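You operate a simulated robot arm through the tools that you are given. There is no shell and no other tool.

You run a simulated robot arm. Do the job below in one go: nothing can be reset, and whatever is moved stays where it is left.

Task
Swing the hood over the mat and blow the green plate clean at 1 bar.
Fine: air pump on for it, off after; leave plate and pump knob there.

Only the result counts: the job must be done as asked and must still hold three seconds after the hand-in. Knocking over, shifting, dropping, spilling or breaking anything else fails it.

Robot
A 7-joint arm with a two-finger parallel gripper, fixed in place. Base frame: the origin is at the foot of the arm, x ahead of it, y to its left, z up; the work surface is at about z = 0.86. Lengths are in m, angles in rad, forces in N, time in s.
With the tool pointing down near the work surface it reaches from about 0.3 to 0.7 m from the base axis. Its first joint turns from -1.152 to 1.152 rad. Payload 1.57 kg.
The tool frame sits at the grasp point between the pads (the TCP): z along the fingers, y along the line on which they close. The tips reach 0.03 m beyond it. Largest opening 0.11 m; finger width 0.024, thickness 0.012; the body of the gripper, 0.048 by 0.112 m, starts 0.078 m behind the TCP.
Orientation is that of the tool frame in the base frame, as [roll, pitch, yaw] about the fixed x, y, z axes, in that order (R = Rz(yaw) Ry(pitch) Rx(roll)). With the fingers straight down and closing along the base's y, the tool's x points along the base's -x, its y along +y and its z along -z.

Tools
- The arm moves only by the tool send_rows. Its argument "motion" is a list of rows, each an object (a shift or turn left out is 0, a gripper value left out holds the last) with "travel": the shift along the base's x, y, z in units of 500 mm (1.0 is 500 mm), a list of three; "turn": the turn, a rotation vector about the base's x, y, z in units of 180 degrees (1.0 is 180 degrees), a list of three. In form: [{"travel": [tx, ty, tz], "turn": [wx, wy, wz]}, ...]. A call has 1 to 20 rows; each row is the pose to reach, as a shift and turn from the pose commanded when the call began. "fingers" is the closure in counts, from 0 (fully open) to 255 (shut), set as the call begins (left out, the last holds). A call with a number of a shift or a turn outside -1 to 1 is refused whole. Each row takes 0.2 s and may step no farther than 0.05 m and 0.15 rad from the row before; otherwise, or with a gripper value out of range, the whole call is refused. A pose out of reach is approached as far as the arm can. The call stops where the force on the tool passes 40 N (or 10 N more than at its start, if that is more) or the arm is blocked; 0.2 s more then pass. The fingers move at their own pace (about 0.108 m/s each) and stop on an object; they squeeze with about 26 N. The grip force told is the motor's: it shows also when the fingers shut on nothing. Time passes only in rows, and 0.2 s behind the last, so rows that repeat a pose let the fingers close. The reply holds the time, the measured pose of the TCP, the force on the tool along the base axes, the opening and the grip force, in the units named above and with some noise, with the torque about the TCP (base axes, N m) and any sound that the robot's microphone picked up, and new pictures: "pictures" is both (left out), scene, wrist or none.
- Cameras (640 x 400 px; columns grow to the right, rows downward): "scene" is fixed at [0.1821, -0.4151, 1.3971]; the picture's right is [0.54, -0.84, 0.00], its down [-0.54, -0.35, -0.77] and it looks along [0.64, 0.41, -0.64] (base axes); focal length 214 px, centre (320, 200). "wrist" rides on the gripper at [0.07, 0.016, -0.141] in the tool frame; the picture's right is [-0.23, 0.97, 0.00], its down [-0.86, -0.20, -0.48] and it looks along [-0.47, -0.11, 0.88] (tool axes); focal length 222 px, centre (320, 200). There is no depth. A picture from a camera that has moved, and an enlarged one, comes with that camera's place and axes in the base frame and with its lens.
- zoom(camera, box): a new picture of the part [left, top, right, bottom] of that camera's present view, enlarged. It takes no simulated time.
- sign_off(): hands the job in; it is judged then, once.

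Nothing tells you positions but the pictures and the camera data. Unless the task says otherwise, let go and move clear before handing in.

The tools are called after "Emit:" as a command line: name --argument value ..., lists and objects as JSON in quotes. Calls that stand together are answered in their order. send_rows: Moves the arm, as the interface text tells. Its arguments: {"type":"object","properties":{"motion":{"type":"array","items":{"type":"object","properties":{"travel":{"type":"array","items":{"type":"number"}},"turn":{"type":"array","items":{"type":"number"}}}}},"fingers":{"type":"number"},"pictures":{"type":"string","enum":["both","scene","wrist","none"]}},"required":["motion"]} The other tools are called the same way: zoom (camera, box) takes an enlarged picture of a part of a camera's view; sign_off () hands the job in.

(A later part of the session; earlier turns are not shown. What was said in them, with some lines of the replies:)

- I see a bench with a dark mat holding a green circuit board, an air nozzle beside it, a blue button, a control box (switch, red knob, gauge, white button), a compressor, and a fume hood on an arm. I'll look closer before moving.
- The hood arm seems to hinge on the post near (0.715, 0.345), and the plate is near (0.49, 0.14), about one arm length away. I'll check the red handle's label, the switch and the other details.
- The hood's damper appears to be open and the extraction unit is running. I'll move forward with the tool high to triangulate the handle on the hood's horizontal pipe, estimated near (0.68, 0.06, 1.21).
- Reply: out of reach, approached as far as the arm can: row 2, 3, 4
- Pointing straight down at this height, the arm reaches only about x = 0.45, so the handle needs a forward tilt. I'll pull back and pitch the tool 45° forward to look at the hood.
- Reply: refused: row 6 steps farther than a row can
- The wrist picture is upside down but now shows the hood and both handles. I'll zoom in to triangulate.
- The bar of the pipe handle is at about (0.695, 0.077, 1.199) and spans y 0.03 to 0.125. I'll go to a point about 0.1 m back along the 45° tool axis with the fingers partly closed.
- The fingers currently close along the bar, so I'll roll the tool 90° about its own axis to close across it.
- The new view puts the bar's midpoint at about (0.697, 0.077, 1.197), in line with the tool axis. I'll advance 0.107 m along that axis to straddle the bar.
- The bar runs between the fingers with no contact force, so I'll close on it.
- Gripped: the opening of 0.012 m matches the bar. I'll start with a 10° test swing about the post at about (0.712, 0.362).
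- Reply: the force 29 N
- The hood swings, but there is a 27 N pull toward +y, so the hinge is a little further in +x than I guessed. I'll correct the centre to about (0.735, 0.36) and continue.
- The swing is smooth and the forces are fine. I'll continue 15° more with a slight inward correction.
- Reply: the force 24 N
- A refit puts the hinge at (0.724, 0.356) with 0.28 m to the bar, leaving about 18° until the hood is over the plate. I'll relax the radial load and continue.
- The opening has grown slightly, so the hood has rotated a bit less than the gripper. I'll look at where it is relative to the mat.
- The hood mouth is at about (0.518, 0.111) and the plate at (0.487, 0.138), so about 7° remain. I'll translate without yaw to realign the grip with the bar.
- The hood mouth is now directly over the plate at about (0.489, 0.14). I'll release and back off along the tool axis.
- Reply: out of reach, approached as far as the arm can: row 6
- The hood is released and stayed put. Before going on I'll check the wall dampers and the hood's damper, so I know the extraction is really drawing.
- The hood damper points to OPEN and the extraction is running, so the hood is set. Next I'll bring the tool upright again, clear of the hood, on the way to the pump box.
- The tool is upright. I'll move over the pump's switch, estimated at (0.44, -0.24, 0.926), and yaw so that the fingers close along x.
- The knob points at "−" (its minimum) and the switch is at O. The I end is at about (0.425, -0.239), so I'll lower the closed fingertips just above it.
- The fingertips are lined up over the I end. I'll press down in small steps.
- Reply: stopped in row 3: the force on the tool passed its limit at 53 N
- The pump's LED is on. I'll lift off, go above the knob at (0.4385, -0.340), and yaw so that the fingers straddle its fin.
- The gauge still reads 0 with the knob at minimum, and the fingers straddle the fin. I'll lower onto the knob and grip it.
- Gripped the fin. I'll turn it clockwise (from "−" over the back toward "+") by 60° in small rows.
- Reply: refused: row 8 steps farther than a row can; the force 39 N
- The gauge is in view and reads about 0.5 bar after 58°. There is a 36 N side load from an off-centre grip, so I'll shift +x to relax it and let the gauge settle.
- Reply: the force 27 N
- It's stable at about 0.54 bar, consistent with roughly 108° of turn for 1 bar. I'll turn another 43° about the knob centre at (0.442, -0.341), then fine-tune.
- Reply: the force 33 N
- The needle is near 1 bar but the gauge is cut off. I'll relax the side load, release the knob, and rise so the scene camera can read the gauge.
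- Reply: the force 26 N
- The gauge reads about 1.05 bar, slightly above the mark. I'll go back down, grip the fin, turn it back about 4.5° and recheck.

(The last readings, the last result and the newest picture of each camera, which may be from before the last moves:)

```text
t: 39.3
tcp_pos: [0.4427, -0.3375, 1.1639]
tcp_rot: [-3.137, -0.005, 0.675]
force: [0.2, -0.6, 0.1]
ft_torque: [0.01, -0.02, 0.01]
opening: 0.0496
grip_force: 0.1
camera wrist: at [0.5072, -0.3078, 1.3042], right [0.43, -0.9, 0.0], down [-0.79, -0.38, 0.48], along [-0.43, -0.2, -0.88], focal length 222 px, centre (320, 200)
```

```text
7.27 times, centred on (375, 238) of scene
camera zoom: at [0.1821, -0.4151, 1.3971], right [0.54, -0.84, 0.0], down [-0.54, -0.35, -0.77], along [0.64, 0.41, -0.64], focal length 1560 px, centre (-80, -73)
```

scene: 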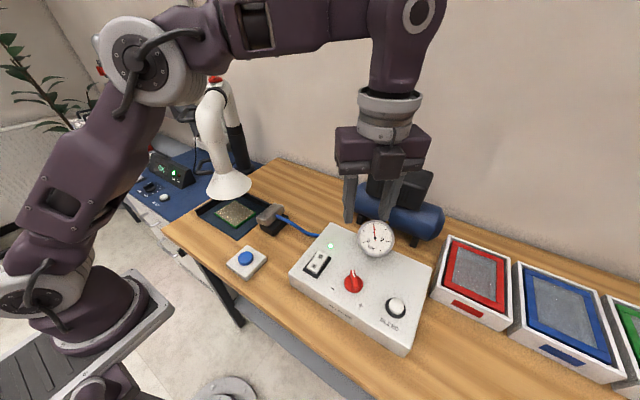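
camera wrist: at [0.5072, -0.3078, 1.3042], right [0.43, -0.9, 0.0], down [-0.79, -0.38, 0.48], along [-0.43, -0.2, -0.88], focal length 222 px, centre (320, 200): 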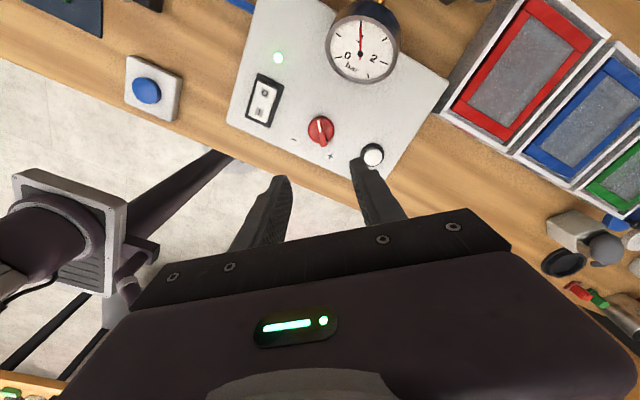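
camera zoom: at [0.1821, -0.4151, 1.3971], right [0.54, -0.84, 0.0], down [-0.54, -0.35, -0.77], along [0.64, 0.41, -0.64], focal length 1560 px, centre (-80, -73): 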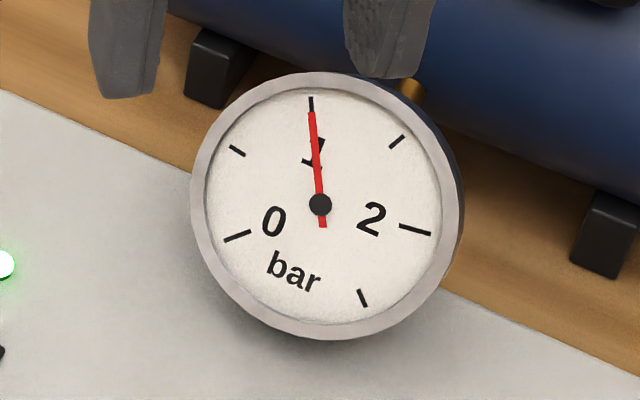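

The gauge now reads exactly 1.0 bar. Next is the blue button at about (0.366, -0.053); I'll close the fingers and go above it.

Emit:
send_rows --motion '[{"travel": [-0.02, 0.08, 0]}, {"travel": [-0.04, 0.16, -0.02]}, {"travel": [-0.06, 0.24, -0.06]}, {"travel": [-0.08, 0.32, -0.1]}, {"travel": [-0.1, 0.4, -0.15]}, {"travel": [-0.12, 0.48, -0.2]}, {"travel": [-0.14, 0.55, -0.26]}, {"travel": [-0.153, 0.569, -0.33]}, {"travel": [-0.153, 0.569, -0.4]}]' --fingers 255

Emit:
zoom --camera "scene" --box '[190, 180, 310, 290]'

Emit:
zoom --camera "wrist" --box '[240, 60, 400, 220]'

```text
t: 41.3
tcp_pos: [0.3665, -0.0539, 0.9621]
tcp_rot: [-3.14, -0.004, 0.675]
force: [0.4, 0.1, -0.4]
ft_torque: [-0.02, 0.03, 0.01]
opening: 0.0
grip_force: 20.7
camera wrist: at [0.4317, -0.0236, 1.103], right [0.43, -0.9, 0.0], down [-0.79, -0.38, 0.48], along [-0.43, -0.2, -0.88], focal length 222 px, centre (320, 200)
```

scene: 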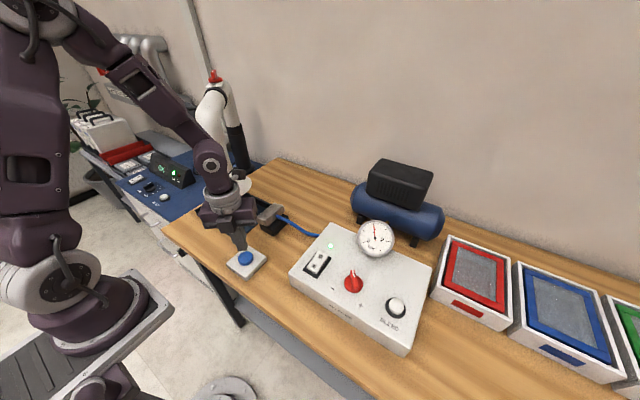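
wrist: 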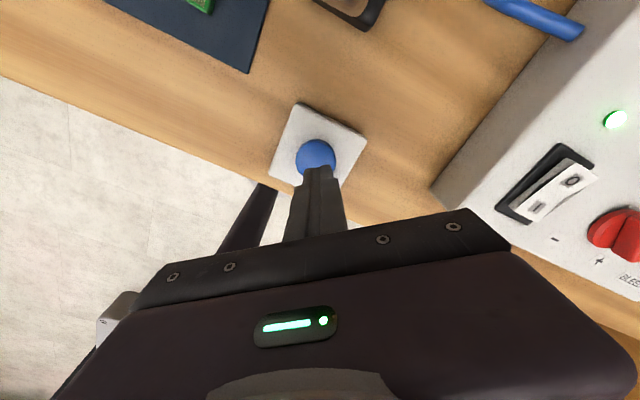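

```text
3.64 times, centred on (250, 235) of scene
camera zoom: at [0.1821, -0.4151, 1.3971], right [0.54, -0.84, 0.0], down [-0.54, -0.35, -0.77], along [0.64, 0.41, -0.64], focal length 780 px, centre (574, 73)
```

zoom: 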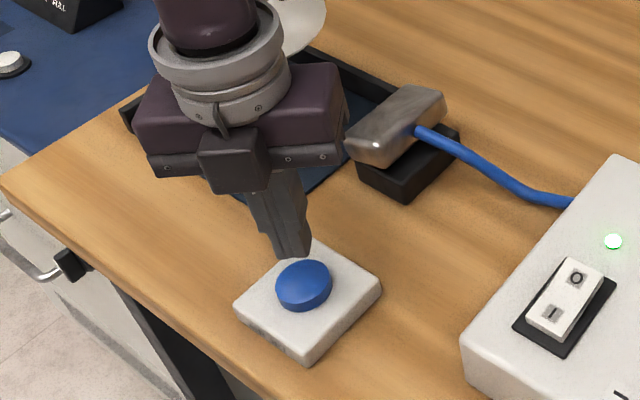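

```text
2.50 times, centred on (320, 140) of wrist
camera zoom: at [0.4317, -0.0236, 1.103], right [0.43, -0.9, 0.0], down [-0.79, -0.38, 0.48], along [-0.43, -0.2, -0.88], focal length 555 px, centre (320, 350)
```

zoom: 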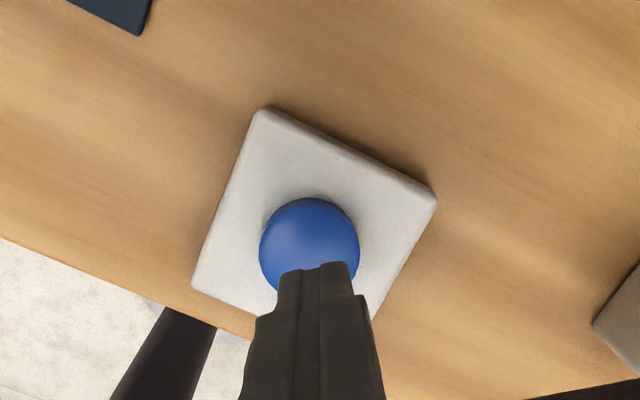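

The tip sits just above the button. I'll shift a few millimetres to centre it and press down slowly.

Emit:
send_rows --motion '[{"travel": [0.006, 0.01, -0.02]}, {"travel": [0.006, 0.01, -0.044]}, {"travel": [0.006, 0.01, -0.05]}, {"travel": [0.006, 0.01, -0.056]}, {"travel": [0.006, 0.01, -0.06]}, {"travel": [0.006, 0.01, -0.064]}, {"travel": [0.006, 0.01, -0.068]}, {"travel": [0.006, 0.01, -0.072]}, {"travel": [0.006, 0.01, -0.076]}, {"travel": [0.006, 0.01, -0.08]}]'

```text
t: 43.5
tcp_pos: [0.3699, -0.0486, 0.9224]
tcp_rot: [-3.14, -0.003, 0.675]
force: [-1.0, -0.9, 1.9]
ft_torque: [-0.02, 0.04, -0.03]
opening: 0.0
grip_force: 21.2
camera wrist: at [0.4344, -0.0184, 1.0636], right [0.43, -0.9, 0.0], down [-0.79, -0.38, 0.48], along [-0.43, -0.2, -0.88], focal length 222 px, centre (320, 200)
```

scene: 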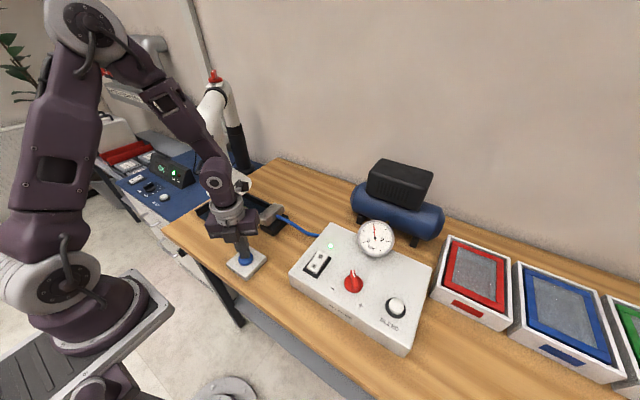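
wrist: 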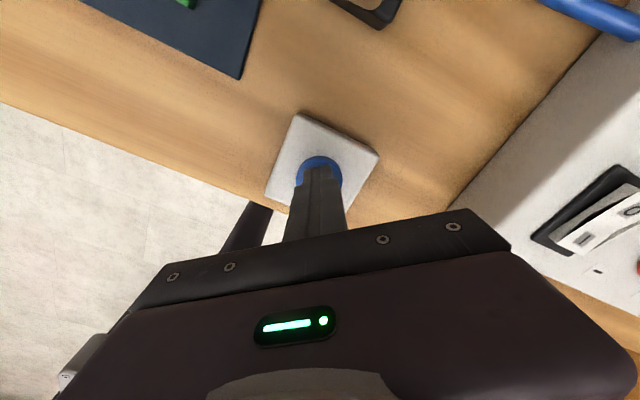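

Contact is only just beginning, so I'll keep pressing.

Emit:
send_rows --motion '[{"travel": [0, 0, -0.004]}, {"travel": [0, 0, -0.008]}, {"travel": [0, 0, -0.012]}, {"travel": [0, 0, -0.016]}, {"travel": [0, 0, -0.02]}]'

Emit:
zoom --camera "scene" --box '[190, 160, 310, 290]'

Emit:
zoom --camera "scene" --box '[340, 210, 410, 265]'

```text
t: 44.7
tcp_pos: [0.3688, -0.0483, 0.9135]
tcp_rot: [-3.139, -0.004, 0.676]
force: [-4.3, -4.6, 37.8]
ft_torque: [-0.19, 0.28, -0.08]
opening: 0.0002
grip_force: 21.7
heard: click
camera wrist: at [0.4343, -0.0181, 1.054], right [0.43, -0.9, 0.0], down [-0.79, -0.38, 0.48], along [-0.43, -0.2, -0.88], focal length 222 px, centre (320, 200)
```

scene: 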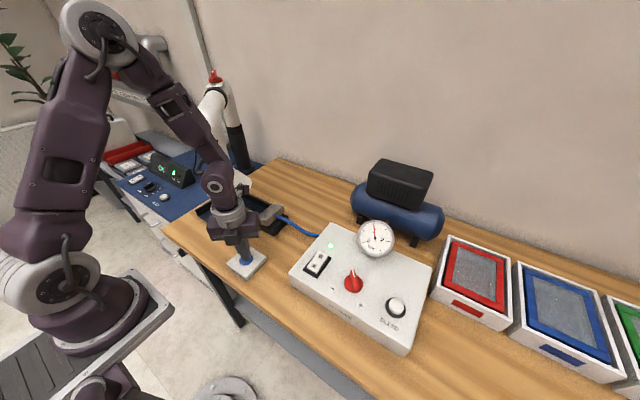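
wrist: 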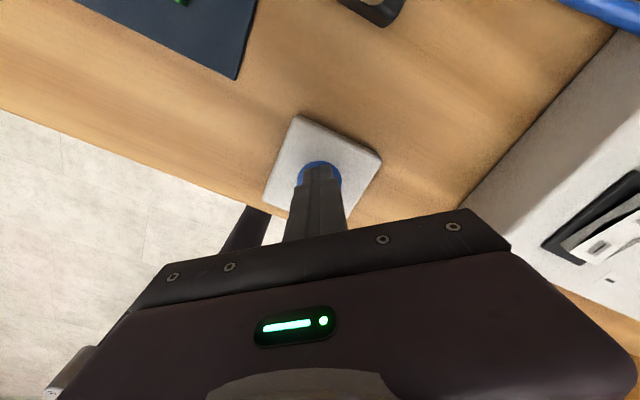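

```text
3.08 times, centred on (250, 225) of scene
camera zoom: at [0.1816, -0.4152, 1.3972], right [0.54, -0.84, 0.0], down [-0.54, -0.35, -0.77], along [0.64, 0.41, -0.64], focal length 660 px, centre (535, 123)
```

zoom: 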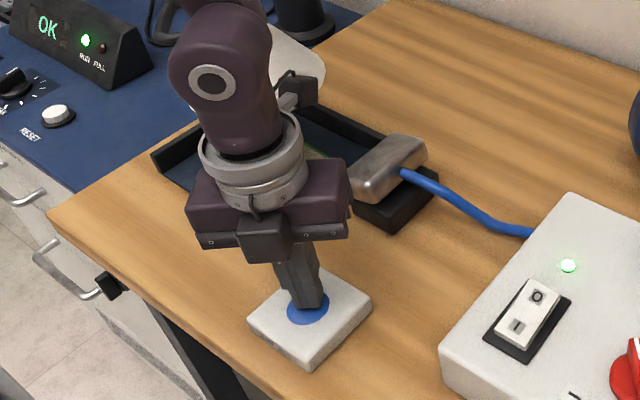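

```text
7.27 times, centred on (375, 238) of scene
camera zoom: at [0.1816, -0.4152, 1.3972], right [0.54, -0.84, 0.0], down [-0.54, -0.35, -0.77], along [0.64, 0.41, -0.64], focal length 1560 px, centre (-80, -73)
```

zoom: 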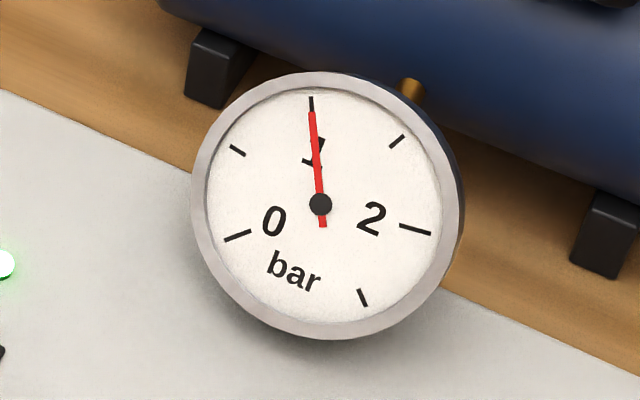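

The button clicked. I'll hold it for 2 s and listen.

Emit:
send_rows --motion '[{}, {}, {}, {}, {}, {}, {}, {}, {}, {}]'

```text
t: 46.9
tcp_pos: [0.3688, -0.0471, 0.9131]
tcp_rot: [-3.14, -0.005, 0.677]
force: [1.8, -5.6, 38.5]
ft_torque: [-0.2, 0.18, 0.06]
opening: 0.0
grip_force: 21.7
camera wrist: at [0.4344, -0.0179, 1.0538], right [0.43, -0.9, 0.0], down [-0.79, -0.38, 0.48], along [-0.43, -0.2, -0.88], focal length 222 px, centre (320, 200)
```

scene: 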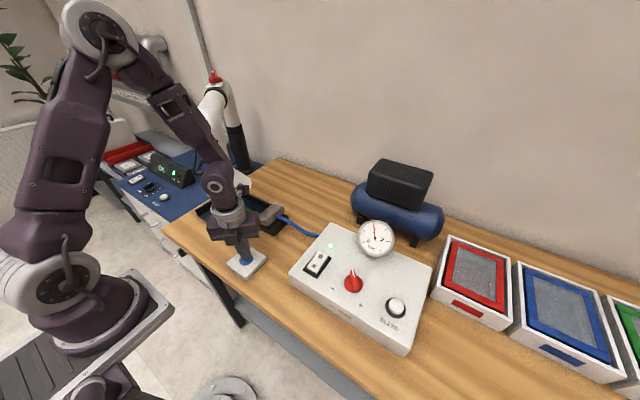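
wrist: 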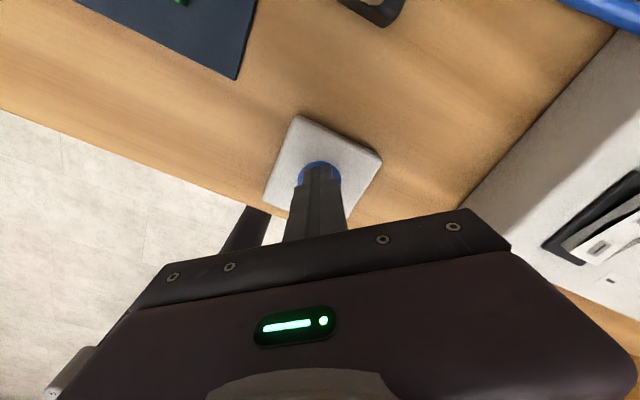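

I'll lift off and look at the plate.

Emit:
send_rows --motion '[{"travel": [0, 0, 0.02]}, {"travel": [0, 0, 0.08]}, {"travel": [0, 0, 0.16]}, {"travel": [0.02, -0.06, 0.24]}, {"travel": [0.04, -0.14, 0.3]}, {"travel": [0.06, -0.22, 0.34]}, {"travel": [0.06, -0.3, 0.36]}]'

Emit:
zoom --camera "scene" --box '[190, 160, 310, 290]'

Emit:
zoom --camera "scene" --box '[340, 210, 410, 265]'

```text
refused: row 4 steps farther than a row can; nothing moved
```

```text
3.08 times, centred on (250, 225) of scene
camera zoom: at [0.1817, -0.4152, 1.3972], right [0.54, -0.84, 0.0], down [-0.54, -0.35, -0.77], along [0.64, 0.41, -0.64], focal length 660 px, centre (535, 123)
```

zoom: 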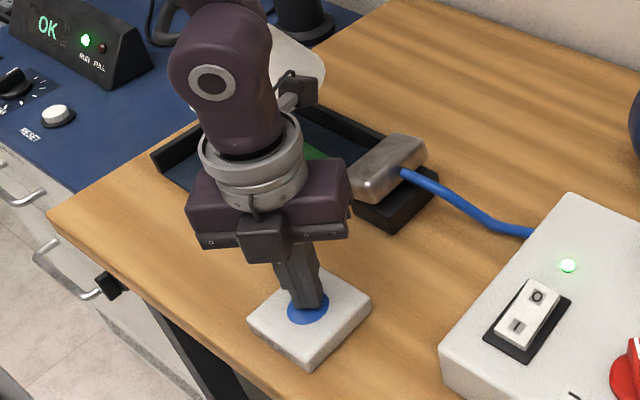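

```text
7.27 times, centred on (375, 238) of scene
camera zoom: at [0.1817, -0.4152, 1.3972], right [0.54, -0.84, 0.0], down [-0.54, -0.35, -0.77], along [0.64, 0.41, -0.64], focal length 1560 px, centre (-80, -73)
```

zoom: 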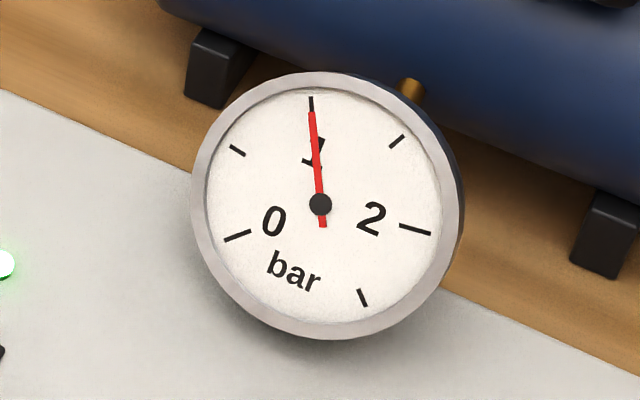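

A visible corner of the plate now looks green. I'll lift off and confirm.

Emit:
send_rows --motion '[{"travel": [0, 0, 0.02]}, {"travel": [0, 0, 0.08]}, {"travel": [0, 0, 0.16]}, {"travel": [0.01, -0.05, 0.22]}, {"travel": [0.02, -0.12, 0.27]}, {"travel": [0.04, -0.2, 0.31]}, {"travel": [0.06, -0.28, 0.34]}]'

Emit:
zoom --camera "scene" --box '[190, 160, 310, 290]'

Emit:
zoom --camera "scene" --box '[210, 190, 260, 235]'

Emit:
zoom --camera "scene" --box '[340, 210, 410, 265]'

```text
t: 47.3
tcp_pos: [0.3707, -0.0476, 0.9178]
tcp_rot: [-3.139, -0.003, 0.676]
force: [-2.6, -0.8, 13.1]
ft_torque: [0.01, 0.15, -0.02]
opening: 0.0
grip_force: 21.4
stopped in row 1: the force on the tool passed its limit at 66 N (the readings are from after the stop); the commanded pose is now the measured one
camera wrist: at [0.4345, -0.0181, 1.0589], right [0.43, -0.9, 0.0], down [-0.79, -0.38, 0.48], along [-0.43, -0.2, -0.88], focal length 222 px, centre (320, 200)
```

scene: 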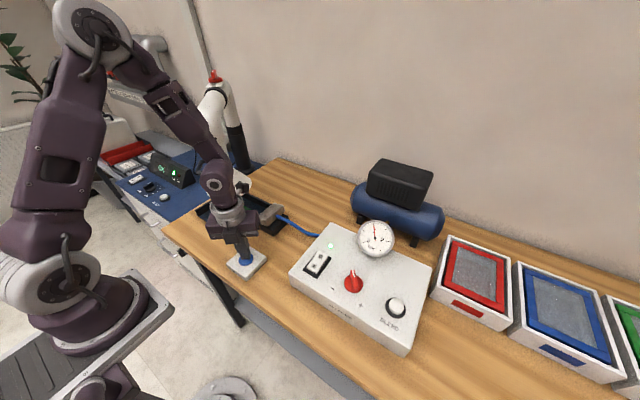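
wrist: 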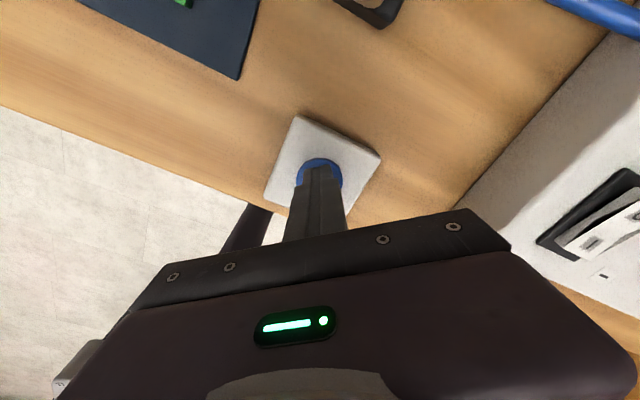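

```text
3.08 times, centred on (250, 225) of scene
camera zoom: at [0.1819, -0.4151, 1.3972], right [0.54, -0.84, 0.0], down [-0.54, -0.35, -0.77], along [0.64, 0.41, -0.64], focal length 660 px, centre (535, 123)
```

zoom: 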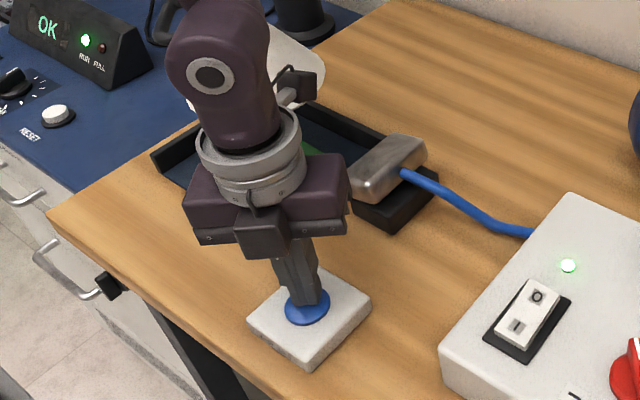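

```text
8.89 times, centred on (235, 212) of scene
camera zoom: at [0.1819, -0.4151, 1.3972], right [0.54, -0.84, 0.0], down [-0.54, -0.35, -0.77], along [0.64, 0.41, -0.64], focal length 1906 px, centre (1076, 89)
```

zoom: 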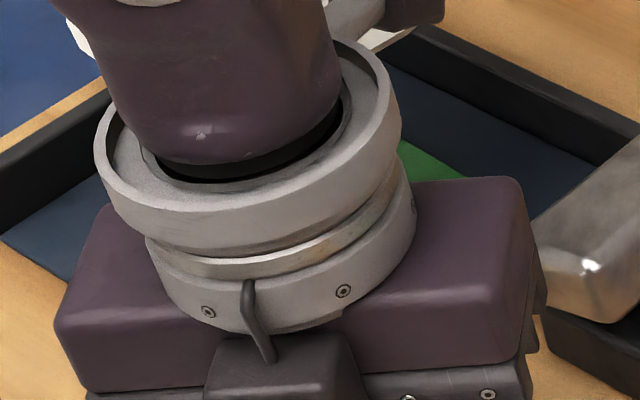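

```text
7.27 times, centred on (375, 238) of scene
camera zoom: at [0.1819, -0.4151, 1.3972], right [0.54, -0.84, 0.0], down [-0.54, -0.35, -0.77], along [0.64, 0.41, -0.64], focal length 1560 px, centre (-80, -73)
```

zoom: 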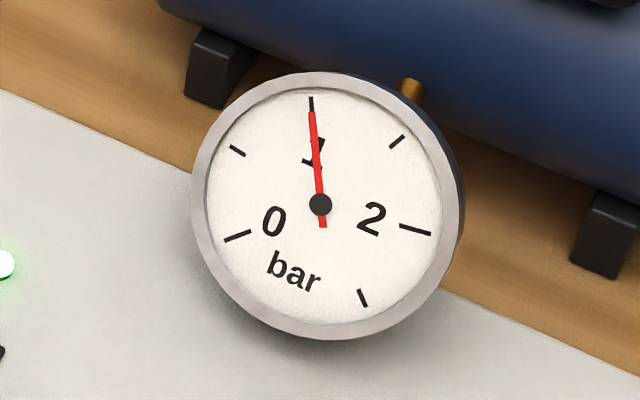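

The plate looks cleaned green; the lift just tripped a transient force stop. I'll repeat the lift to clear the view.

Emit:
send_rows --motion '[{"travel": [0, 0, 0.03]}, {"travel": [0, 0, 0.09]}, {"travel": [0, 0, 0.16]}, {"travel": [0.01, -0.05, 0.22]}, {"travel": [0.02, -0.12, 0.27]}, {"travel": [0.04, -0.2, 0.31]}, {"travel": [0.06, -0.28, 0.34]}]'

Emit:
zoom --camera "scene" --box '[190, 160, 310, 290]'

Emit:
zoom --camera "scene" --box '[205, 185, 265, 240]'

Emit:
zoom --camera "scene" --box '[110, 130, 230, 220]'

```text
t: 48.9
tcp_pos: [0.3988, -0.1888, 1.0874]
tcp_rot: [-3.139, -0.003, 0.675]
force: [0.3, 0.7, -1.2]
ft_torque: [0.04, -0.05, 0.0]
opening: 0.0001
grip_force: 21.2
camera wrist: at [0.4636, -0.159, 1.229], right [0.43, -0.9, 0.0], down [-0.79, -0.38, 0.48], along [-0.43, -0.2, -0.88], focal length 222 px, centre (320, 200)
```

scene: 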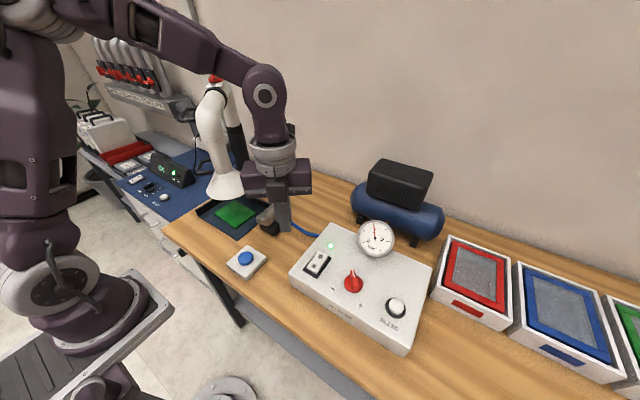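
wrist: 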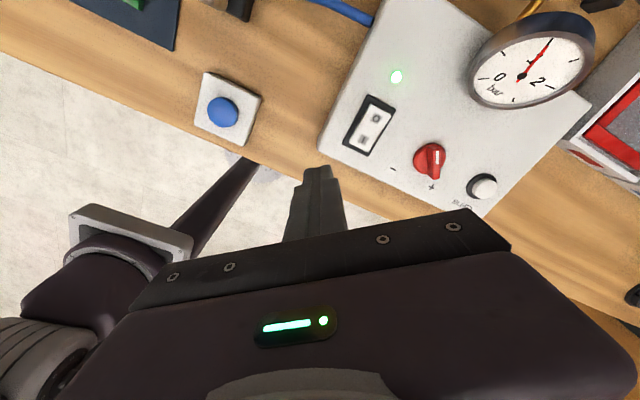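

```text
3.08 times, centred on (250, 225) of scene
camera zoom: at [0.1821, -0.4151, 1.3971], right [0.54, -0.84, 0.0], down [-0.54, -0.35, -0.77], along [0.64, 0.41, -0.64], focal length 660 px, centre (535, 123)
```

zoom: 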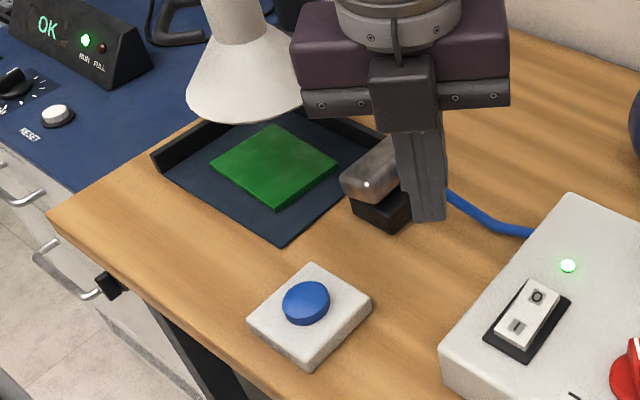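

```text
7.27 times, centred on (235, 212) of scene
camera zoom: at [0.1821, -0.4151, 1.3971], right [0.54, -0.84, 0.0], down [-0.54, -0.35, -0.77], along [0.64, 0.41, -0.64], focal length 1560 px, centre (938, 109)
```

zoom: 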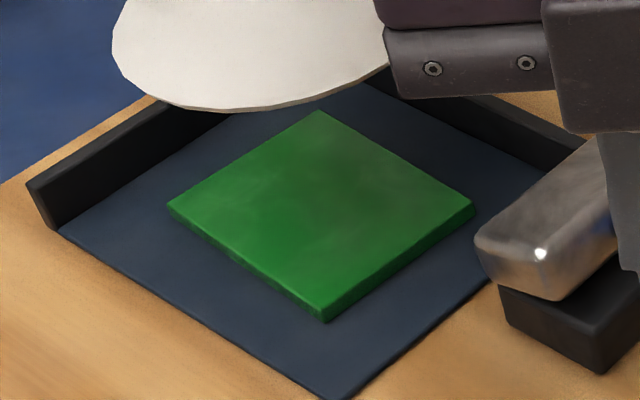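

```text
4.44 times, centred on (170, 175) of scene
camera zoom: at [0.1821, -0.4151, 1.3971], right [0.54, -0.84, 0.0], down [-0.54, -0.35, -0.77], along [0.64, 0.41, -0.64], focal length 953 px, centre (987, 311)
```

zoom: 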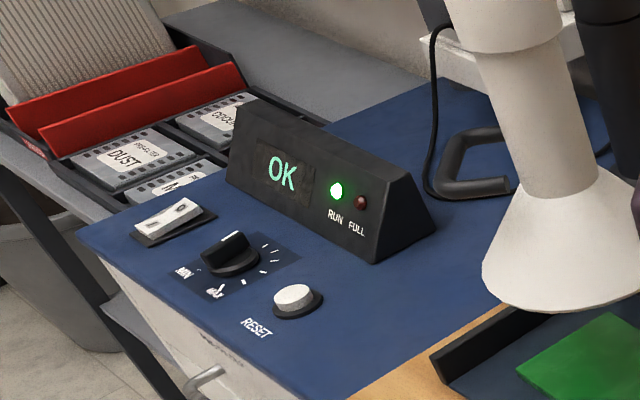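

The plate is fully clean and hasn't moved, and the mat and hood are fine. Now I'll turn the pump off by pressing the O end at about (0.460, -0.239), aligning the yaw first.

Emit:
send_rows --motion '[{"travel": [0.03, -0.025, 0], "turn": [0, 0, -0.043]}, {"travel": [0.06, -0.05, 0], "turn": [0, 0, -0.086]}, {"travel": [0.09, -0.075, -0.02], "turn": [0, 0, -0.129]}, {"travel": [0.1224, -0.1004, -0.06], "turn": [0, 0, -0.172]}, {"travel": [0.1224, -0.1004, -0.12], "turn": [0, 0, -0.215]}, {"travel": [0.1224, -0.1004, -0.195], "turn": [0, 0, -0.215]}]'

Emit:
zoom --camera "wrist" --box '[240, 80, 400, 220]'

Emit:
zoom --camera "scene" --box '[280, 210, 400, 310]'

```text
t: 50.3
tcp_pos: [0.4617, -0.2393, 0.989]
tcp_rot: [-3.14, -0.003, -0.001]
force: [0.1, 0.0, 0.0]
ft_torque: [0.0, 0.01, 0.0]
opening: 0.0001
grip_force: 21.3
camera wrist: at [0.5305, -0.2565, 1.1302], right [-0.23, -0.97, 0.0], down [-0.86, 0.2, 0.48], along [-0.46, 0.11, -0.88], focal length 222 px, centre (320, 200)
```

scene: 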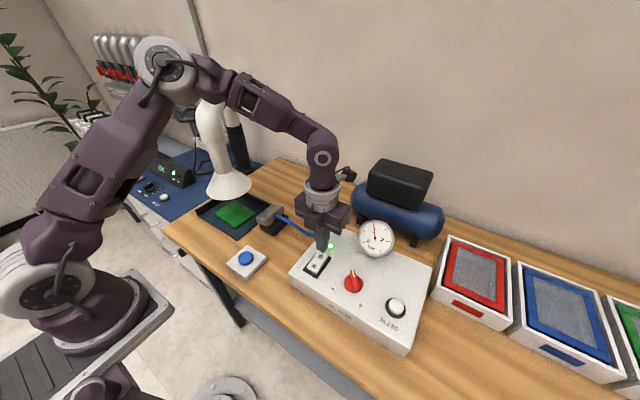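
wrist: 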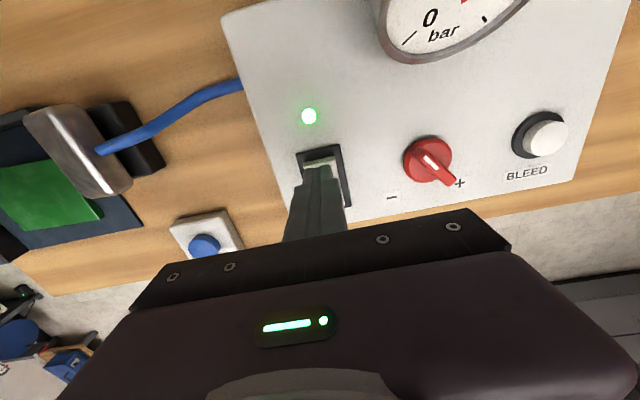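

```text
2.86 times, centred on (320, 150) of wrist
camera zoom: at [0.5305, -0.2565, 1.1302], right [-0.23, -0.97, 0.0], down [-0.86, 0.2, 0.48], along [-0.46, 0.11, -0.88], focal length 635 px, centre (320, 343)
```

zoom: 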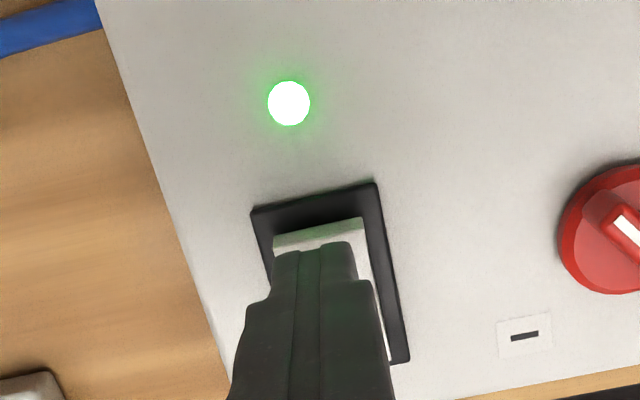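

```text
4.00 times, centred on (340, 260) of scene
camera zoom: at [0.1821, -0.4151, 1.3971], right [0.54, -0.84, 0.0], down [-0.54, -0.35, -0.77], along [0.64, 0.41, -0.64], focal length 858 px, centre (240, -40)
```

zoom: 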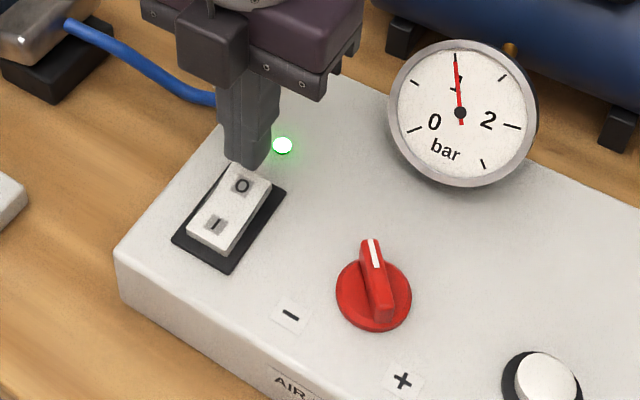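

The tip is over the O end. Pressing down slowly.

Emit:
send_rows --motion '[{"travel": [0, 0, -0.03]}, {"travel": [0, 0, -0.038]}, {"travel": [0, 0, -0.044]}, {"travel": [0, 0, -0.05]}, {"travel": [0, 0, -0.056]}, {"travel": [0, 0, -0.062]}, {"travel": [0, 0, -0.068]}]' --pictures "scene"

Emit:
zoom --camera "scene" --box '[280, 210, 400, 310]'

```text
t: 51.5
tcp_pos: [0.4608, -0.2379, 0.9647]
tcp_rot: [-3.14, -0.008, 0.0]
force: [-2.3, 2.9, 9.1]
ft_torque: [0.08, 0.18, -0.09]
opening: 0.0003
grip_force: 20.8
stopped in row 6: the force on the tool passed its limit at 50 N (the readings are from after the stop); the commanded pose is now the measured one
```

scene: 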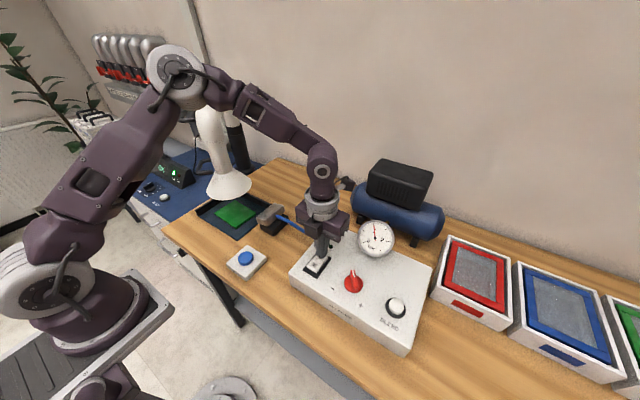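

```text
4.00 times, centred on (340, 260) of scene
camera zoom: at [0.1819, -0.415, 1.3972], right [0.54, -0.84, 0.0], down [-0.54, -0.35, -0.77], along [0.64, 0.41, -0.64], focal length 858 px, centre (240, -40)
```

zoom: 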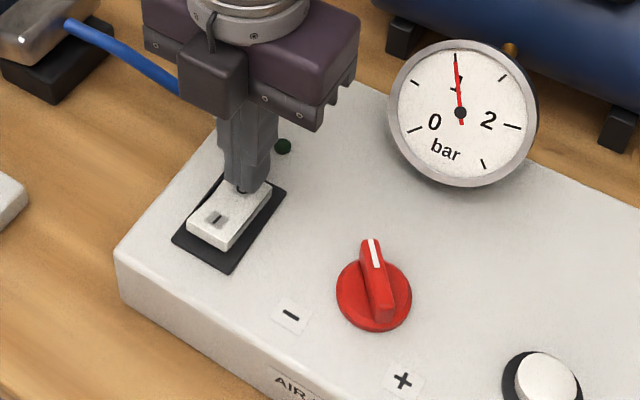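

The pump LED is off and the knob is left at its 1 bar setting. I'll lift clear and do a final check.

Emit:
send_rows --motion '[{"travel": [0, 0, 0.04]}, {"travel": [0, 0, 0.12]}, {"travel": [0, 0, 0.2]}, {"travel": [-0.04, 0, 0.28]}, {"travel": [-0.1, 0, 0.34]}, {"travel": [-0.17, 0, 0.4]}, {"travel": [-0.22, 0, 0.46]}, {"travel": [-0.26, 0.02, 0.52]}, {"travel": [-0.26, 0.04, 0.56]}, {"travel": [-0.26, 0.04, 0.56]}, {"travel": [-0.26, 0.04, 0.56]}]'

Emit:
zoom --camera "scene" --box '[280, 190, 440, 320]'

Emit:
zoom --camera "scene" --box '[180, 60, 310, 280]'

```text
t: 53.9
tcp_pos: [0.3308, -0.2193, 1.2448]
tcp_rot: [-3.139, -0.005, 0.0]
force: [-0.1, -0.7, -0.8]
ft_torque: [-0.02, -0.03, 0.02]
opening: 0.0
grip_force: 21.2
camera wrist: at [0.4, -0.2366, 1.3853], right [-0.23, -0.97, 0.0], down [-0.86, 0.2, 0.47], along [-0.46, 0.11, -0.88], focal length 222 px, centre (320, 200)
```

scene: 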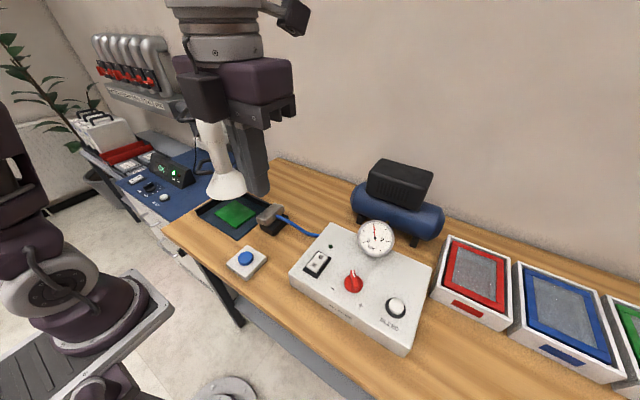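
wrist: 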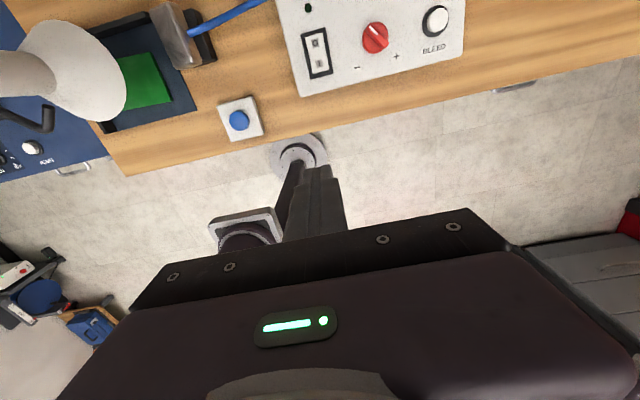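

```text
3.08 times, centred on (360, 255) of scene
camera zoom: at [0.1821, -0.4151, 1.3971], right [0.54, -0.84, 0.0], down [-0.54, -0.35, -0.77], along [0.64, 0.41, -0.64], focal length 660 px, centre (197, 31)
```

zoom: 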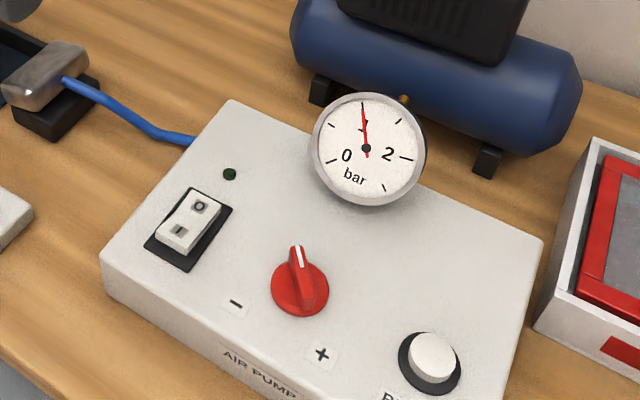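

```text
1.82 times, centred on (245, 170) of scene
camera zoom: at [0.1821, -0.4151, 1.3971], right [0.54, -0.84, 0.0], down [-0.54, -0.35, -0.77], along [0.64, 0.41, -0.64], focal length 390 px, centre (456, 254)
```

zoom: 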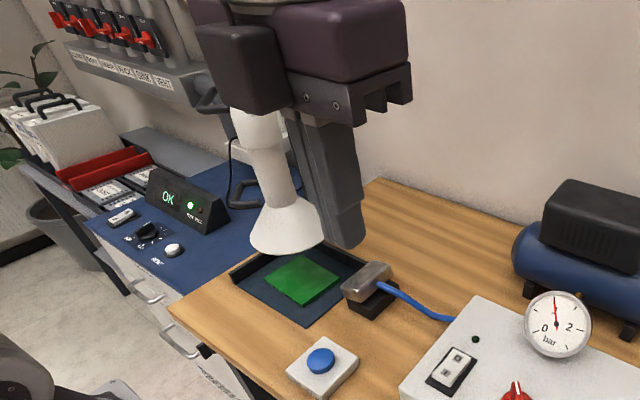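

The final check shows the hood over the mat, the plate clean and still in place, the pump off, and the knob left at its 1 bar setting. The arm is clear, so I'm handing in.

Emit:
sign_off

```text
The job is handed in.
```

The hood is over the mat and the green plate is blown clean. I have handed the job in but have no verdict back yet.

- **Hood:** I swung it round by the handle on its pipe until it sat right above the plate. It stayed there after I let go.
- **Pressure:** The pump knob was at its minimum, so I turned it up until the gauge read 1.0 bar. I took "leave the knob there" to mean leaving it at that setting.
- **Cleaning:** I held the blue button down for about two seconds. The plate came out clean green and didn't shift on the mat.
- **Pump:** It is switched off and its light is out. The gauge still shows 1 bar because I didn't press BLEED, which you hadn't asked for.

The arm is clear of the bench, and nothing else looked moved in the final pictures.
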